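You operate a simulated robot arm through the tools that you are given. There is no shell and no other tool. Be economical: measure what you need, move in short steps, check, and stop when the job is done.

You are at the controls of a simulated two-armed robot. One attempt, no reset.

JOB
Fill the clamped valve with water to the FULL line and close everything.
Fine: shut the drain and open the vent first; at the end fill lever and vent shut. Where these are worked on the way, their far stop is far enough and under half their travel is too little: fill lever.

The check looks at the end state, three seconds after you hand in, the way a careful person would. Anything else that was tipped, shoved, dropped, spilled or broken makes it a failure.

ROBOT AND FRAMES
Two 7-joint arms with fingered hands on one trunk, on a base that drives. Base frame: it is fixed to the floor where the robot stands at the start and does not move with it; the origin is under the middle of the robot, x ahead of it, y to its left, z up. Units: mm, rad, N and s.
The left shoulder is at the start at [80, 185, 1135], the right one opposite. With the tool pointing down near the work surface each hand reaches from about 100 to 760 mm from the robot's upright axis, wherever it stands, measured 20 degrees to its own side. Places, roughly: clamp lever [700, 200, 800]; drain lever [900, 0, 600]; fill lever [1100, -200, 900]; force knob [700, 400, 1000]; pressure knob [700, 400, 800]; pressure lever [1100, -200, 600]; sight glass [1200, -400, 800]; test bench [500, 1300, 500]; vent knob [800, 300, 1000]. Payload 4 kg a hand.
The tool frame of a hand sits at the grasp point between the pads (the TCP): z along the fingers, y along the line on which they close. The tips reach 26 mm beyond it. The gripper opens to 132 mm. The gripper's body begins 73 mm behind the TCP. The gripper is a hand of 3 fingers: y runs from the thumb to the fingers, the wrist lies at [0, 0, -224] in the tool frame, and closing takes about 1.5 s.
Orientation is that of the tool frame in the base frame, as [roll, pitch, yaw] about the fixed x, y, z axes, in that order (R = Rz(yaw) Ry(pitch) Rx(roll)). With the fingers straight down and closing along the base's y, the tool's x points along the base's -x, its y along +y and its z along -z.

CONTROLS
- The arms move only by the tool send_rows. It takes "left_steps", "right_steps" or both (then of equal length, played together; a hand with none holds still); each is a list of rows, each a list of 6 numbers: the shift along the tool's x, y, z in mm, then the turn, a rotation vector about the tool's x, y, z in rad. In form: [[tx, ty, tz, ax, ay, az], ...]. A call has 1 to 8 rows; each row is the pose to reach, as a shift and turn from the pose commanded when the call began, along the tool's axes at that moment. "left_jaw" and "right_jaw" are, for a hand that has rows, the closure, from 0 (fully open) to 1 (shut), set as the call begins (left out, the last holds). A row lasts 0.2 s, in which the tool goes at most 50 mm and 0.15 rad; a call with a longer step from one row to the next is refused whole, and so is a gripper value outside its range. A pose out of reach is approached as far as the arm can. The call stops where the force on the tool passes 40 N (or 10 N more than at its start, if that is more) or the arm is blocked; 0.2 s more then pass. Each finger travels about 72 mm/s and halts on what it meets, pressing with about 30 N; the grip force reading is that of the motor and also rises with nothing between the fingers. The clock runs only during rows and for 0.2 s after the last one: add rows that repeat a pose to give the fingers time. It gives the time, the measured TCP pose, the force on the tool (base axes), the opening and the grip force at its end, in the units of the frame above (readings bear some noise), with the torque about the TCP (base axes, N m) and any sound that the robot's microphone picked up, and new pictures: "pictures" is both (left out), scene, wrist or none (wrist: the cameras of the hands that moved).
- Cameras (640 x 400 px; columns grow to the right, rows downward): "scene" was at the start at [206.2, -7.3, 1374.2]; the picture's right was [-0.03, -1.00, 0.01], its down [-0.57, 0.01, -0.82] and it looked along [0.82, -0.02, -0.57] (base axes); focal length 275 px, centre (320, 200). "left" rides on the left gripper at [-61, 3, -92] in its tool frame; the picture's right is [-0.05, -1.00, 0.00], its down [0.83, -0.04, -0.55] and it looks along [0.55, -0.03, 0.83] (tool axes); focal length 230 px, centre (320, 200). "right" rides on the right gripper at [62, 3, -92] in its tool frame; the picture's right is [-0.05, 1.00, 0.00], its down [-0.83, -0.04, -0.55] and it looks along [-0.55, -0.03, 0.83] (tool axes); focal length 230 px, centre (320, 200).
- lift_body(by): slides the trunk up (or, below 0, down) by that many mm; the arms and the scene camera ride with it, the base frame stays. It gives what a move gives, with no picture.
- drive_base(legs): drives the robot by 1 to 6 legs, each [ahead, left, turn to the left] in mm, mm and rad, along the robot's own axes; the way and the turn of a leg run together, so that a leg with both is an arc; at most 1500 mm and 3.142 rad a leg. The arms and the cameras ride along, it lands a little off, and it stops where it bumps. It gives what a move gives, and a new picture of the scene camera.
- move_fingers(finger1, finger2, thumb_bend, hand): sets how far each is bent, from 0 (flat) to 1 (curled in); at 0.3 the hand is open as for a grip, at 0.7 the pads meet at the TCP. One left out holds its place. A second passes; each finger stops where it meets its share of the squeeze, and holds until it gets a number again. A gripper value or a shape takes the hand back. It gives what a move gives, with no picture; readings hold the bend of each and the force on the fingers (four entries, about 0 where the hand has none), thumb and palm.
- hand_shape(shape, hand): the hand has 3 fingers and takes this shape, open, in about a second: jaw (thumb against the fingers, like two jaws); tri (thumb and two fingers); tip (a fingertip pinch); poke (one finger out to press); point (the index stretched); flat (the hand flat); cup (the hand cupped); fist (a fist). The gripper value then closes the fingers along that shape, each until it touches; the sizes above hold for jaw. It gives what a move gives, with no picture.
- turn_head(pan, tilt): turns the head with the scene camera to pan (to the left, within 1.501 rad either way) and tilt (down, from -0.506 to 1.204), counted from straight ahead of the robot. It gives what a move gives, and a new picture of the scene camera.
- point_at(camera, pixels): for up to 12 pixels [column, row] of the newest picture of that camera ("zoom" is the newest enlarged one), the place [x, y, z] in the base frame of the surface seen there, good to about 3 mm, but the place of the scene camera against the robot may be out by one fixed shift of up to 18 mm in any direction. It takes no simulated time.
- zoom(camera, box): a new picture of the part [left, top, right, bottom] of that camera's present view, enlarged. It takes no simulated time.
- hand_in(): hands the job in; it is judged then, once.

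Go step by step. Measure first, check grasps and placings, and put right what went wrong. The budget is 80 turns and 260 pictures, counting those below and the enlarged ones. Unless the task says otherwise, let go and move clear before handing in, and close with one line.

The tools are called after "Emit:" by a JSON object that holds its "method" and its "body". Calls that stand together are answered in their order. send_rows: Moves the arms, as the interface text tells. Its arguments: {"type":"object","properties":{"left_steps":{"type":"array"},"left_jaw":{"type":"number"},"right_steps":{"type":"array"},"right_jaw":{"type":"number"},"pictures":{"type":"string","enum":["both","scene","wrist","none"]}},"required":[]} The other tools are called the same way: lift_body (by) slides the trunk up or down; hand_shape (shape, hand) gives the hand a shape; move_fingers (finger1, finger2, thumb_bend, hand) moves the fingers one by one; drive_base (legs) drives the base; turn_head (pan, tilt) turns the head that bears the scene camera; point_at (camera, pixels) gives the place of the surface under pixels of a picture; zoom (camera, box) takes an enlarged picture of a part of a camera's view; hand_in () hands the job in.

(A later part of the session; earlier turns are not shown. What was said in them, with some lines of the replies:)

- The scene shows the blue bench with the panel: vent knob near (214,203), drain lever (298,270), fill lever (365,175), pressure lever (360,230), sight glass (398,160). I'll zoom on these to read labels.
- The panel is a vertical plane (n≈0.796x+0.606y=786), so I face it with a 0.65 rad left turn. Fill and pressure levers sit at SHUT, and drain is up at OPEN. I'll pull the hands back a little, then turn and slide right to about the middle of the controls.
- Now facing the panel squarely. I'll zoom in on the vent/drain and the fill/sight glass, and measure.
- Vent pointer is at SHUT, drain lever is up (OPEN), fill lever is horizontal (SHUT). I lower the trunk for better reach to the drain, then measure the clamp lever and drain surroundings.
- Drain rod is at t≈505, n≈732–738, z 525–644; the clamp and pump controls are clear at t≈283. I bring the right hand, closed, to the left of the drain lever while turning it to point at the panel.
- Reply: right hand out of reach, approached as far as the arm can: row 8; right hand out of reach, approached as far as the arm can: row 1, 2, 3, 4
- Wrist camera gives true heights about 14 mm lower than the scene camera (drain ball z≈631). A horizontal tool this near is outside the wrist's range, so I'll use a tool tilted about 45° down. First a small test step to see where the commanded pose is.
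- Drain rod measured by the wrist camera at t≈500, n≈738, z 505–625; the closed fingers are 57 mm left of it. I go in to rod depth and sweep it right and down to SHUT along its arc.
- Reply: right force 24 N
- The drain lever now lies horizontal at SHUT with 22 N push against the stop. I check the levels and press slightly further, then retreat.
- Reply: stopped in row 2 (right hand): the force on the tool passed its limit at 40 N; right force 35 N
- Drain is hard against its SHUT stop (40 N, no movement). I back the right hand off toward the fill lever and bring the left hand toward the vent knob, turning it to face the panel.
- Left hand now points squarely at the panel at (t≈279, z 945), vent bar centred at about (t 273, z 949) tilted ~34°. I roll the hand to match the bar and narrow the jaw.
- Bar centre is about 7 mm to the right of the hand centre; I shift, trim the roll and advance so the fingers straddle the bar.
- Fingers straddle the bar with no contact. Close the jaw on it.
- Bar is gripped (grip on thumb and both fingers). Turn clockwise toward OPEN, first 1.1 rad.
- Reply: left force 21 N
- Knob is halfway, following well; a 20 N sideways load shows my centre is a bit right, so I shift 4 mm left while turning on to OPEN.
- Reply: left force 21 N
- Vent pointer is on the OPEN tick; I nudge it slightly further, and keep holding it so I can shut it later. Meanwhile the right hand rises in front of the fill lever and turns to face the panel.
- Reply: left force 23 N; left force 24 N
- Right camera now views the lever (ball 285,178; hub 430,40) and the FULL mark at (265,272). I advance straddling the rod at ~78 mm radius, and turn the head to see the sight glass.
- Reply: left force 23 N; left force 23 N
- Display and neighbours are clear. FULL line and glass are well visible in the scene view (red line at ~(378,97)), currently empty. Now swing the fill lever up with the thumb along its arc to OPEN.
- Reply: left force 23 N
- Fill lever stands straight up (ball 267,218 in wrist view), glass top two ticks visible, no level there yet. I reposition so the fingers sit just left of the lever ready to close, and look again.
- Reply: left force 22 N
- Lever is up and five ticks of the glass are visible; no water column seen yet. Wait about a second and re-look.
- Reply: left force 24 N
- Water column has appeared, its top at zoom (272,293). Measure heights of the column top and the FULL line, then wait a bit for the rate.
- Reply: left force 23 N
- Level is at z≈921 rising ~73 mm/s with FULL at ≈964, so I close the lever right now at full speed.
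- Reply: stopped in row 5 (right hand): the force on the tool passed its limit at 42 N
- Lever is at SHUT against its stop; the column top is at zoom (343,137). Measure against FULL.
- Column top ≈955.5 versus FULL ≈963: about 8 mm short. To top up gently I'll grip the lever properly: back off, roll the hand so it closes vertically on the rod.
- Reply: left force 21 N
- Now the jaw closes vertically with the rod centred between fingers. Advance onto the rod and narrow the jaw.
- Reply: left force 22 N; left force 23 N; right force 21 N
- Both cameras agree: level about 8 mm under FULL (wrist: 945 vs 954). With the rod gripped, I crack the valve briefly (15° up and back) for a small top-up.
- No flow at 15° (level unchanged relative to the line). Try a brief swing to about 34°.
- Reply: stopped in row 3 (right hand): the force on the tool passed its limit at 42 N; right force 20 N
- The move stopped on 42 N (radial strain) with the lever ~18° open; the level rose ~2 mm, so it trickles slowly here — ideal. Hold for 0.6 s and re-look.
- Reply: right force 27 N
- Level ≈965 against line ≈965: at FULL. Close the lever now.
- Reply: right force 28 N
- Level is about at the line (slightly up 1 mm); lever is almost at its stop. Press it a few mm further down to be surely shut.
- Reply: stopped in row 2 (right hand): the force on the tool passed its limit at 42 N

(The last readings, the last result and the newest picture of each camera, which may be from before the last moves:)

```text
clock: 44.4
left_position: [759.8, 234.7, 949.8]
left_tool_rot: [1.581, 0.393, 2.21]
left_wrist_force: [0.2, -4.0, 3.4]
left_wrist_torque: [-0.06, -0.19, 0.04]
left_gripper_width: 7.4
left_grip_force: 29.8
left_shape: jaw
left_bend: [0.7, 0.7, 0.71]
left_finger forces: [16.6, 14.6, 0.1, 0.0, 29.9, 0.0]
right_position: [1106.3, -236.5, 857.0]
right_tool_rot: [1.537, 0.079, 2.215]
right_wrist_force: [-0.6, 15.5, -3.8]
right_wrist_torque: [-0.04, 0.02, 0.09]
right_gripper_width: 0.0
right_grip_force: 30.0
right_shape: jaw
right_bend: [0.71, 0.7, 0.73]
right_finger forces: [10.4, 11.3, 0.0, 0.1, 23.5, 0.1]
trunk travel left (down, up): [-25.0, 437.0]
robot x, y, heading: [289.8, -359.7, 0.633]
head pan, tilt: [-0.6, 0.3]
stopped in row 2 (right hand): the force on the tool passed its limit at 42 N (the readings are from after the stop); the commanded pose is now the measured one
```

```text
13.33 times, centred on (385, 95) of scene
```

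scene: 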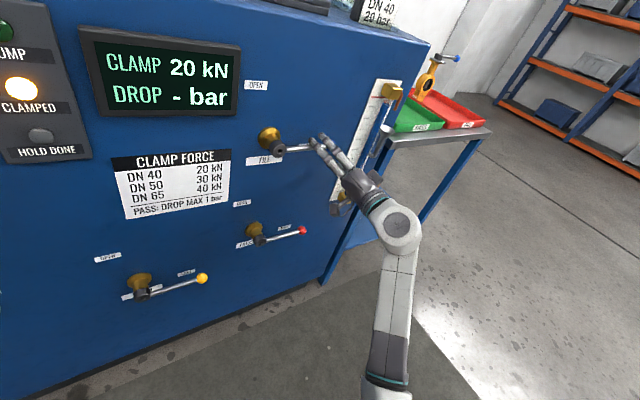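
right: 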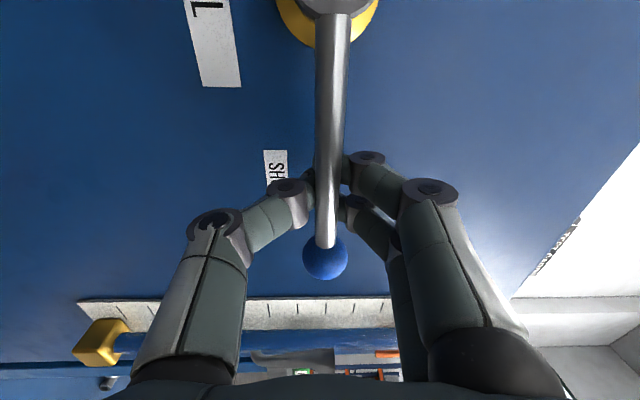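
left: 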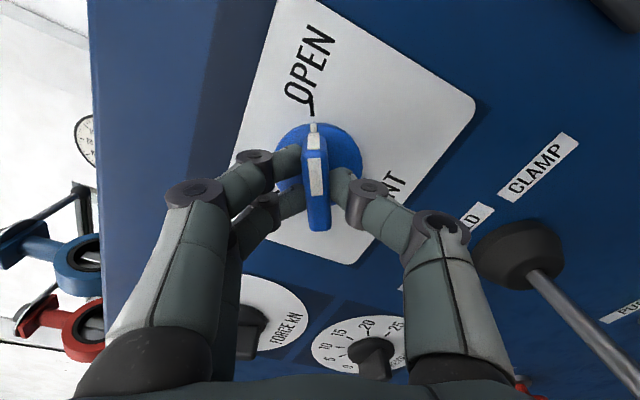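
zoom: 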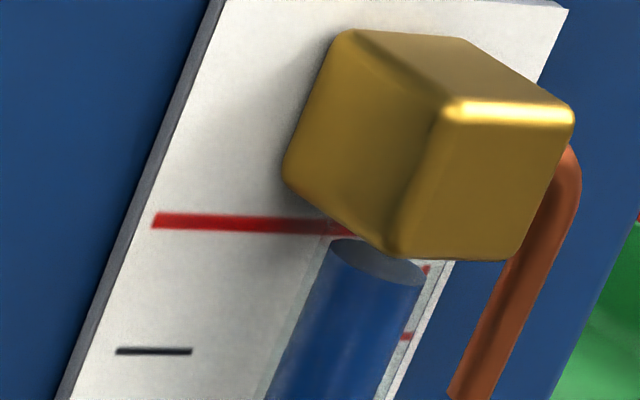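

Fill lever shut, level steady at FULL. Now release and withdraw the right hand while the left turns the vent back toward SHUT.

Emit:
{"method": "send_rows", "body": {"right_steps": [[0, 0, 0, 0, 0, 0], [0, 0, 0, 0, 0, 0], [0, 0, 0, 0, 0, 0], [0, 0, 0, 0, 0, 0], [0, 0, -20, 0, 0, 0], [0, 0, -50, 0, 0, 0], [0, 0, -80, 0, 0, 0], [0, 0, -110, 0, 0, 0]], "right_jaw": 0.3, "left_steps": [[0, 0, 0, 0, 0, -0.13], [0, 0, 0, 0, 0, -0.27], [0, 0, 0, 0, 0, -0.41], [0, 0, 0, 0, 0, -0.55], [0, 0, 0, 0, 0, -0.69], [0, 0, 0, 0, 0, -0.83], [0, 0, 0, 0, 0, -0.97], [0, 0, 0, 0, 0, -1.11]], "pictures": "wrist"}}

```text
clock: 46.4
left_position: [758.5, 237.5, 950.2]
left_tool_rot: [1.579, 1.44, 2.227]
left_wrist_force: [-1.3, -14.0, 0.3]
left_wrist_torque: [0.02, 0.0, -0.26]
left_gripper_width: 7.9
left_grip_force: 30.2
left_shape: jaw
left_bend: [0.7, 0.7, 0.72]
left_finger forces: [13.5, 12.6, 0.0, 0.1, 36.2, 0.1]
right_position: [1025.4, -320.2, 879.4]
right_tool_rot: [1.5, 0.169, 2.185]
right_wrist_force: [-1.3, -0.5, 0.5]
right_wrist_torque: [0.03, -0.02, 0.01]
right_gripper_width: 92.0
right_grip_force: 0.0
right_shape: jaw
right_bend: [0.68, 0.68, 0.64]
right_finger forces: [0.0, 0.0, 0.0, 0.0, 0.1, 0.0]
trunk travel left (down, up): [-25.0, 437.0]
robot x, y, heading: [291.0, -365.9, 0.623]
head pan, tilt: [-0.6, 0.3]
stopped in row 8 (right hand): the arm was blocked; the commanded pose is now the measured one
```

right: 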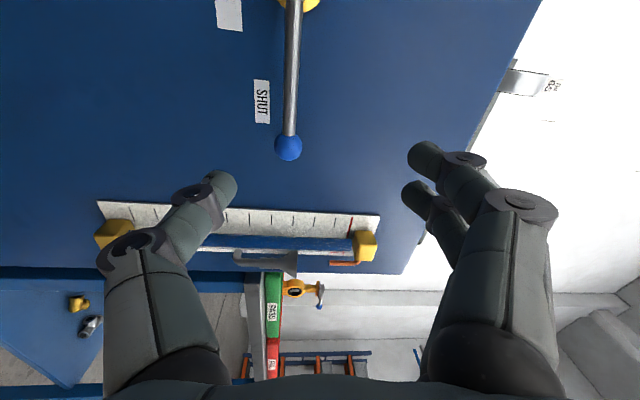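
left: 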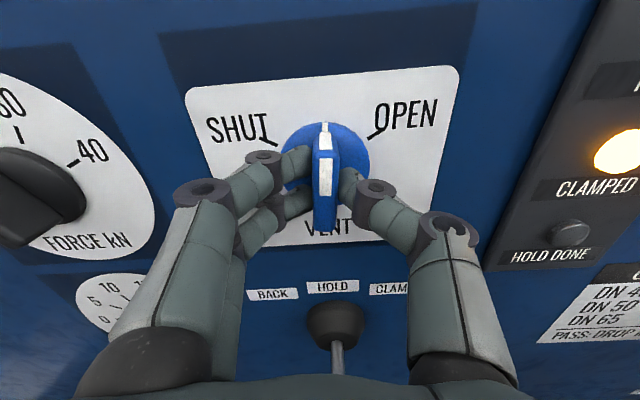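

Right hand is clear (lever horizontal at SHUT). Vent is halfway back; turn the rest to SHUT.

Emit:
{"method": "send_rows", "body": {"left_steps": [[0, -2, 0, 0, 0, -0.14], [0, -2, 0, 0, 0, -0.28], [0, -2, 0, 0, 0, -0.42], [0, -2, 0, 0, 0, -0.56], [0, -2, 0, 0, 0, -0.7], [0, -2, 0, 0, 0, -0.84], [0, -2, 0, 0, 0, -0.98], [0, -2, 0, 0, 0, -1.12]], "pictures": "wrist"}}

```text
clock: 47.6
left_position: [757.0, 241.1, 949.2]
left_tool_rot: [-1.574, 1.083, -0.915]
left_wrist_force: [-3.1, -24.3, -8.6]
left_wrist_torque: [-0.03, 0.09, -0.43]
left_gripper_width: 10.2
left_grip_force: 29.6
left_shape: jaw
left_bend: [0.71, 0.71, 0.72]
left_finger forces: [13.8, 13.2, 0.0, 0.0, 37.6, 0.2]
right_position: [1025.7, -321.9, 881.5]
right_tool_rot: [1.5, 0.173, 2.186]
right_wrist_force: [-0.5, 0.2, -0.5]
right_wrist_torque: [-0.02, -0.02, 0.0]
right_gripper_width: 92.3
right_grip_force: 0.1
right_shape: jaw
right_bend: [0.68, 0.68, 0.64]
right_finger forces: [0.0, 0.0, 0.1, 0.1, 0.1, 0.1]
trunk travel left (down, up): [-25.0, 437.0]
robot x, y, heading: [287.6, -369.7, 0.627]
head pan, tilt: [-0.6, 0.3]
stopped in row 6 (left hand): the force on the tool passed its limit at 40 N (the readings are from after the stop); the commanded pose is now the measured one
```

left: 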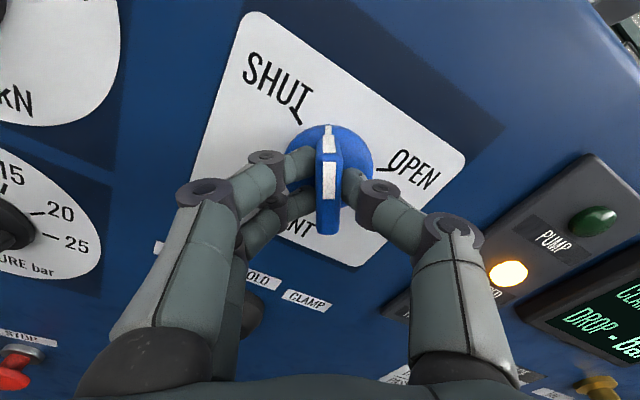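

Stopped on sideways load (hand centre ~6 mm left of the knob axis). Recentre and finish the turn.

Emit:
{"method": "send_rows", "body": {"left_steps": [[3, -5, -3, 0, 0, 0], [3, -6, -3, 0, 0, -0.12], [3, -6, -3, 0, 0, -0.24], [3, -6, -3, 0, 0, -0.36], [3, -6, -3, 0, 0, -0.48], [3, -6, -3, 0, 0, -0.58]], "pictures": "wrist"}}

```text
clock: 48.1
left_position: [758.5, 239.6, 950.3]
left_tool_rot: [-1.568, 1.087, -0.903]
left_wrist_force: [-3.5, -23.2, -12.5]
left_wrist_torque: [-0.05, 0.19, -0.42]
left_gripper_width: 10.3
left_grip_force: 30.1
left_shape: jaw
left_bend: [0.71, 0.71, 0.72]
left_finger forces: [13.8, 13.6, 0.0, 0.0, 36.3, 0.0]
right_position: [1025.3, -324.0, 880.2]
right_tool_rot: [1.5, 0.173, 2.183]
right_wrist_force: [-0.3, -0.3, 0.7]
right_wrist_torque: [0.02, 0.07, -0.02]
right_gripper_width: 92.2
right_grip_force: 0.1
right_shape: jaw
right_bend: [0.68, 0.68, 0.64]
right_finger forces: [0.1, 0.0, 0.1, 0.0, 0.0, 0.1]
trunk travel left (down, up): [-25.0, 437.0]
robot x, y, heading: [287.5, -364.1, 0.625]
head pan, tilt: [-0.6, 0.3]
stopped in row 2 (left hand): the force on the tool passed its limit at 41 N (the readings are from after the stop); the commanded pose is now the measured one
```

left: 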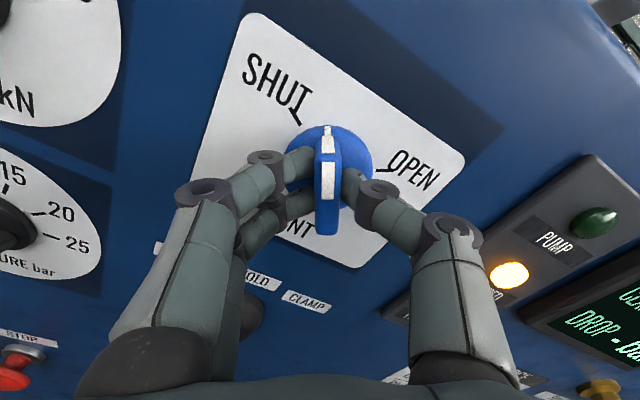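

The strain persists; simplest is to release, recentre on the bar, and regrip.

Emit:
{"method": "send_rows", "body": {"left_steps": [[0, 0, 0, 0, 0, 0], [0, 0, 0, 0, 0, 0], [0, 0, 0, 0, 0, 0], [0, 0, 0, 0, 0, 0]], "left_jaw": 0.5, "pictures": "wrist"}}

Emit:
{"method": "point_at", "body": {"camera": "left", "pixels": [[328, 175], [329, 215], [328, 190], [300, 150], [368, 150], [329, 125]]}}

```text
clock: 49.1
left_position: [755.7, 243.4, 950.6]
left_tool_rot: [-1.562, 1.083, -0.891]
left_wrist_force: [-0.7, -0.4, -0.3]
left_wrist_torque: [-0.02, -0.01, 0.0]
left_gripper_width: 65.4
left_grip_force: 0.2
left_shape: jaw
left_bend: [0.73, 0.73, 0.7]
left_finger forces: [0.0, 0.0, 0.1, 0.1, 0.0, 0.0]
right_position: [1026.2, -320.5, 881.8]
right_tool_rot: [1.503, 0.173, 2.185]
right_wrist_force: [0.4, -0.3, 0.3]
right_wrist_torque: [0.0, 0.0, -0.01]
right_gripper_width: 92.4
right_grip_force: 0.0
right_shape: jaw
right_bend: [0.68, 0.68, 0.64]
right_finger forces: [0.0, 0.0, 0.1, 0.1, 0.1, 0.0]
trunk travel left (down, up): [-25.0, 437.0]
robot x, y, heading: [287.4, -362.8, 0.626]
head pan, tilt: [-0.6, 0.3]
```

left: 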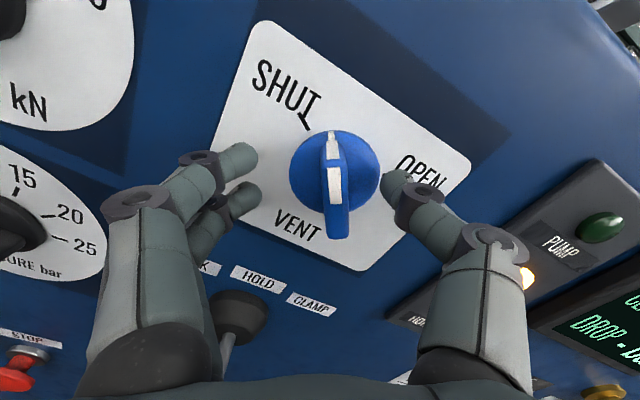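

```text
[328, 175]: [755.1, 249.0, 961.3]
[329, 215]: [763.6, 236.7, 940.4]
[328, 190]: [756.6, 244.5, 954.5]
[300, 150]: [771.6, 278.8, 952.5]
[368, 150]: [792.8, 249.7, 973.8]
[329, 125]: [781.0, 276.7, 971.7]
```

TCP is ~8 mm left of the knob axis (272,949). Shift, then regrip.

Emit:
{"method": "send_rows", "body": {"left_steps": [[5, -6.5, 0, 0, 0, 0.06], [5, -6.5, 0, 0, 0, 0.06]], "pictures": "none"}}

Emit:
{"method": "send_rows", "body": {"left_steps": [[0, 0, 0, 0, 0, 0], [0, 0, 0, 0, 0, 0], [0, 0, 0, 0, 0, 0], [0, 0, 0, 0, 0, 0], [0, 0, 0, 0, 0, 0]], "left_jaw": 1, "pictures": "wrist"}}

```text
clock: 49.7
left_position: [758.8, 240.8, 953.5]
left_tool_rot: [-1.534, 1.156, -0.858]
left_wrist_force: [0.1, -0.5, -0.6]
left_wrist_torque: [0.0, -0.02, 0.01]
left_gripper_width: 65.5
left_grip_force: 0.0
left_shape: jaw
left_bend: [0.73, 0.73, 0.7]
left_finger forces: [0.0, 0.0, 0.0, 0.0, 0.0, 0.1]
right_position: [1026.6, -320.2, 880.6]
right_tool_rot: [1.504, 0.172, 2.183]
right_wrist_force: [0.1, -0.6, -0.4]
right_wrist_torque: [0.0, 0.03, 0.03]
right_gripper_width: 92.1
right_grip_force: 0.1
right_shape: jaw
right_bend: [0.68, 0.68, 0.64]
right_finger forces: [0.1, 0.0, 0.0, 0.0, 0.0, 0.0]
trunk travel left (down, up): [-25.0, 437.0]
robot x, y, heading: [286.9, -364.0, 0.628]
head pan, tilt: [-0.6, 0.3]
```

```text
clock: 50.9
left_position: [759.4, 238.8, 952.0]
left_tool_rot: [-1.539, 1.158, -0.866]
left_wrist_force: [4.7, 6.2, 9.1]
left_wrist_torque: [0.07, -0.11, 0.06]
left_gripper_width: 8.3
left_grip_force: 30.4
left_shape: jaw
left_bend: [0.72, 0.7, 0.7]
left_finger forces: [11.8, 12.7, 0.0, 0.0, 27.4, 0.1]
right_position: [1026.2, -320.5, 879.8]
right_tool_rot: [1.503, 0.173, 2.184]
right_wrist_force: [-0.1, -0.1, 0.6]
right_wrist_torque: [0.01, 0.0, 0.03]
right_gripper_width: 92.0
right_grip_force: 0.1
right_shape: jaw
right_bend: [0.68, 0.68, 0.64]
right_finger forces: [0.0, 0.1, 0.0, 0.0, 0.0, 0.0]
trunk travel left (down, up): [-25.0, 437.0]
robot x, y, heading: [288.3, -366.1, 0.624]
head pan, tilt: [-0.6, 0.3]
```

left: 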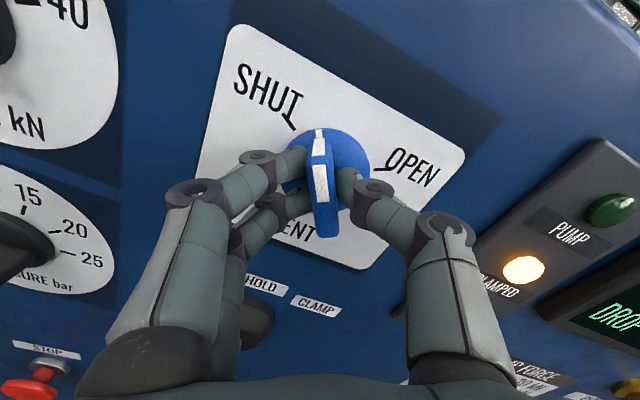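

Emit:
{"method": "send_rows", "body": {"left_steps": [[0, 0, 0, 0, 0, -0.1], [0, 0, 0, 0, 0, -0.2], [0, 0, 0, 0, 0, -0.3], [0, 0, 0, 0, 0, -0.4], [0, 0, 0, 0, 0, -0.5], [0, 0, 0, 0, 0, -0.6], [0, 0, 0, 0, 0, -0.7]], "pictures": "wrist"}}

```text
clock: 52.5
left_position: [758.7, 243.5, 949.0]
left_tool_rot: [-1.558, 0.498, -0.879]
left_wrist_force: [14.1, -21.4, -5.6]
left_wrist_torque: [0.25, 0.31, -0.55]
left_gripper_width: 8.0
left_grip_force: 30.2
left_shape: jaw
left_bend: [0.72, 0.7, 0.7]
left_finger forces: [8.6, 16.4, 0.1, 0.1, 33.0, 0.0]
right_position: [1029.1, -323.0, 878.4]
right_tool_rot: [1.502, 0.169, 2.184]
right_wrist_force: [0.3, 0.4, -0.5]
right_wrist_torque: [0.0, 0.0, 0.02]
right_gripper_width: 92.1
right_grip_force: 0.1
right_shape: jaw
right_bend: [0.68, 0.68, 0.64]
right_finger forces: [0.1, 0.0, 0.1, 0.0, 0.1, 0.0]
trunk travel left (down, up): [-25.0, 437.0]
robot x, y, heading: [289.4, -368.2, 0.621]
head pan, tilt: [-0.6, 0.3]
```

left: 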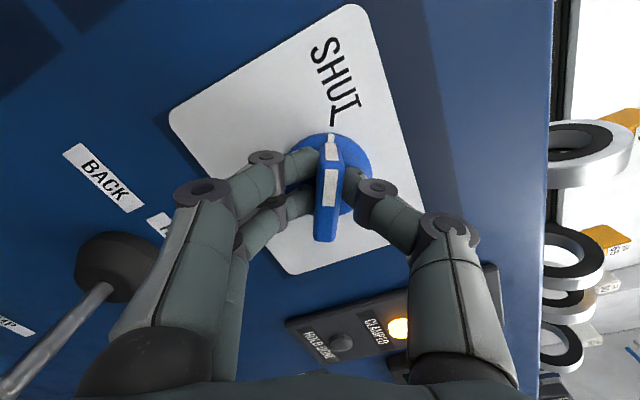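

Pointer is on the SHUT tick and torque rises (stop). Release and look.

Emit:
{"method": "send_rows", "body": {"left_steps": [[0, 0, 0, 0, 0, 0], [0, 0, 0, 0, 0, 0], [0, 0, 0, 0, 0, 0], [0, 0, 0, 0, 0, 0], [0, 0, -20, 0, 0, 0], [0, 0, -45, 0, 0, 0], [0, 0, -75, 0, 0, 0]], "left_jaw": 0.45, "pictures": "wrist"}}

Emit:
{"method": "zoom", "body": {"camera": "left", "box": [240, 20, 420, 240]}}

Emit:
{"method": "zoom", "body": {"camera": "scene", "box": [230, 60, 430, 260]}}

Emit:
{"method": "zoom", "body": {"camera": "scene", "box": [370, 80, 400, 110]}}

```text
clock: 54.1
left_position: [693.2, 200.2, 960.6]
left_tool_rot: [-1.518, 0.546, -0.846]
left_wrist_force: [0.9, 0.7, -0.1]
left_wrist_torque: [0.0, 0.0, -0.01]
left_gripper_width: 72.1
left_grip_force: 0.0
left_shape: jaw
left_bend: [0.72, 0.72, 0.7]
left_finger forces: [0.0, 0.1, 0.0, 0.0, 0.1, 0.1]
right_position: [1026.5, -320.6, 882.1]
right_tool_rot: [1.503, 0.172, 2.185]
right_wrist_force: [1.0, 0.0, -0.3]
right_wrist_torque: [0.0, 0.0, -0.04]
right_gripper_width: 92.3
right_grip_force: 0.1
right_shape: jaw
right_bend: [0.68, 0.68, 0.64]
right_finger forces: [0.1, 0.1, 0.1, 0.0, 0.1, 0.1]
trunk travel left (down, up): [-25.0, 437.0]
robot x, y, heading: [291.4, -366.6, 0.626]
head pan, tilt: [-0.6, 0.3]
```

left: 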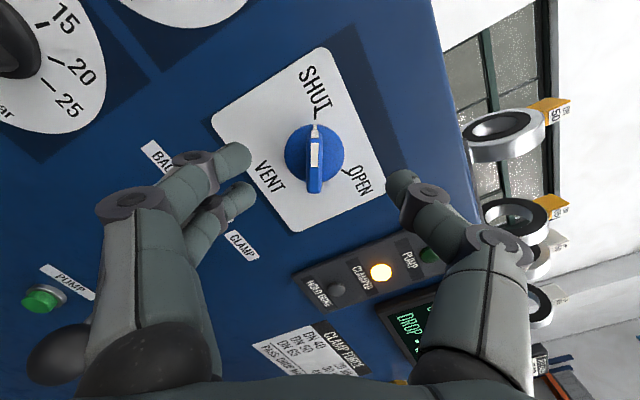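

```text
1.82 times, centred on (330, 130) of left
```

zoom: 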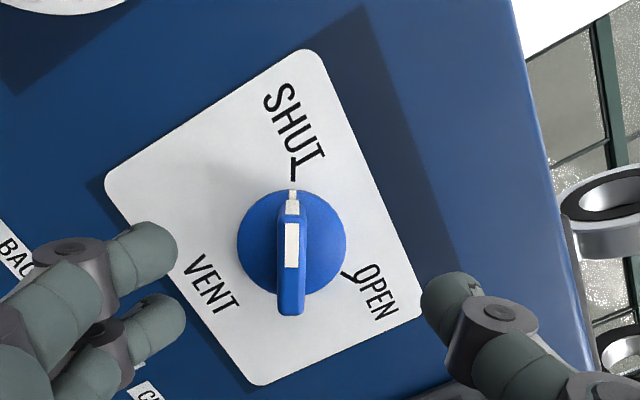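

```text
2.00 times, centred on (330, 160) of scene
```

zoom: 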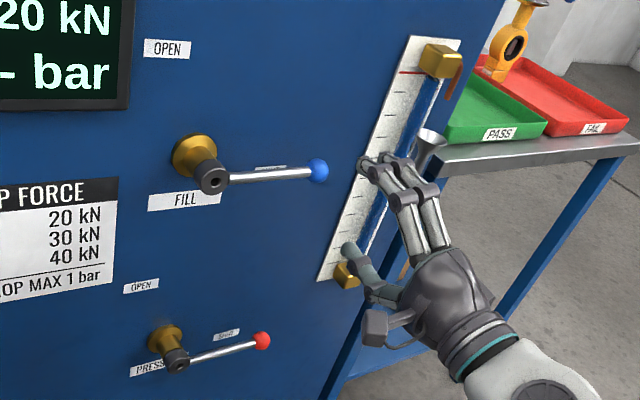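

```text
13.33 times, centred on (385, 95) of scene
```

zoom: 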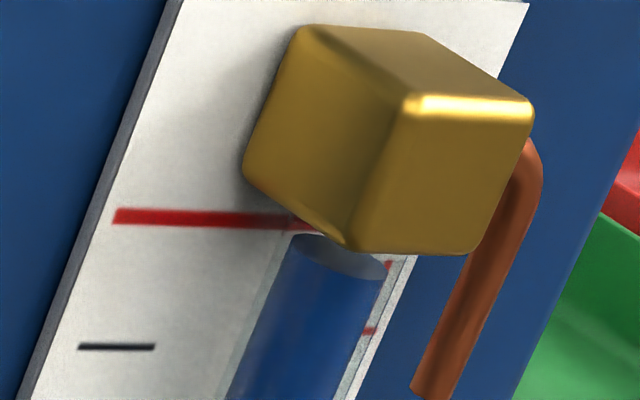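

Everything appears shut with the level steady at the line. One last measurement of the fill and drain levers' tilt, and the level.

Emit:
{"method": "point_at", "body": {"camera": "scene", "pixels": [[340, 150], [345, 148], [320, 148], [388, 145], [282, 150], [203, 278], [165, 288], [297, 230], [270, 236]]}}

Emit:
{"method": "point_at", "body": {"camera": "zoom", "pixels": [[320, 252], [335, 262], [330, 275], [350, 280], [150, 217], [200, 218], [250, 220], [285, 224]]}}

Emit:
{"method": "zoom", "body": {"camera": "right", "box": [220, 0, 380, 180]}}

```text
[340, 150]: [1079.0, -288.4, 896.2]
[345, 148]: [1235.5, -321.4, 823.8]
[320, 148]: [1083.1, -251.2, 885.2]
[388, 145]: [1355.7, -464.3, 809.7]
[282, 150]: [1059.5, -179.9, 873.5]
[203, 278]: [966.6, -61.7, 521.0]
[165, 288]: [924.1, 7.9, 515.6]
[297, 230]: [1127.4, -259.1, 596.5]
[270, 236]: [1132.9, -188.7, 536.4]
```

```text
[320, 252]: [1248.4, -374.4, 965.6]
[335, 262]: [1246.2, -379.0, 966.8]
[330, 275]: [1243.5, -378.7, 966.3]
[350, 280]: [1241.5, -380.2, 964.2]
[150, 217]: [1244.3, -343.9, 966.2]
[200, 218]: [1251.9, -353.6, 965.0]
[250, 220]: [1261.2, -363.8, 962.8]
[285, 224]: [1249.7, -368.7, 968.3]
```

```text
2.22 times, centred on (300, 90) of right
```

zoom: 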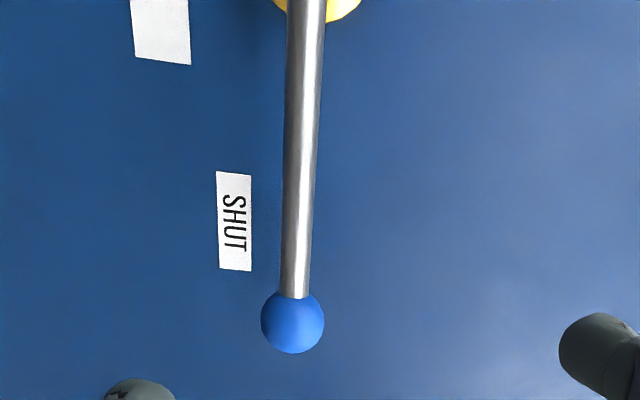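

Emit:
{"method": "point_at", "body": {"camera": "scene", "pixels": [[329, 146], [329, 145], [277, 150], [300, 148], [315, 147], [290, 149]]}}

Emit:
{"method": "point_at", "body": {"camera": "right", "pixels": [[288, 147], [289, 130], [290, 100], [292, 60], [294, 20], [295, 5]]}}

```text
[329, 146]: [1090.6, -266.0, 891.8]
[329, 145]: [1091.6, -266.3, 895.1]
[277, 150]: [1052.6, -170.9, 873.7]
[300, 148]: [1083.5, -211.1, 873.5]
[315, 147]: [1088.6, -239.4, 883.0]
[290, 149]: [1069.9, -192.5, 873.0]
```

```text
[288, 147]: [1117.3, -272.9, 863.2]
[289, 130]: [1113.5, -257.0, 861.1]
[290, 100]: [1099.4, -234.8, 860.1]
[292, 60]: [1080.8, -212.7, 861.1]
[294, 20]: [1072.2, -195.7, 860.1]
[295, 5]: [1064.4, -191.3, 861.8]
```

The fill rod is level (z 860–863 along its whole length), drain and vent are shut, and the water level is at the line (≈965.5 vs ≈965). Both hands are clear, so I hand in.

Emit:
{"method": "hand_in", "body": {}}

```text
The job is handed in.
```

The valve is filled to the FULL line, within about a millimetre on my last measurement. The drain, fill lever and vent are all shut, and I've handed the job in.
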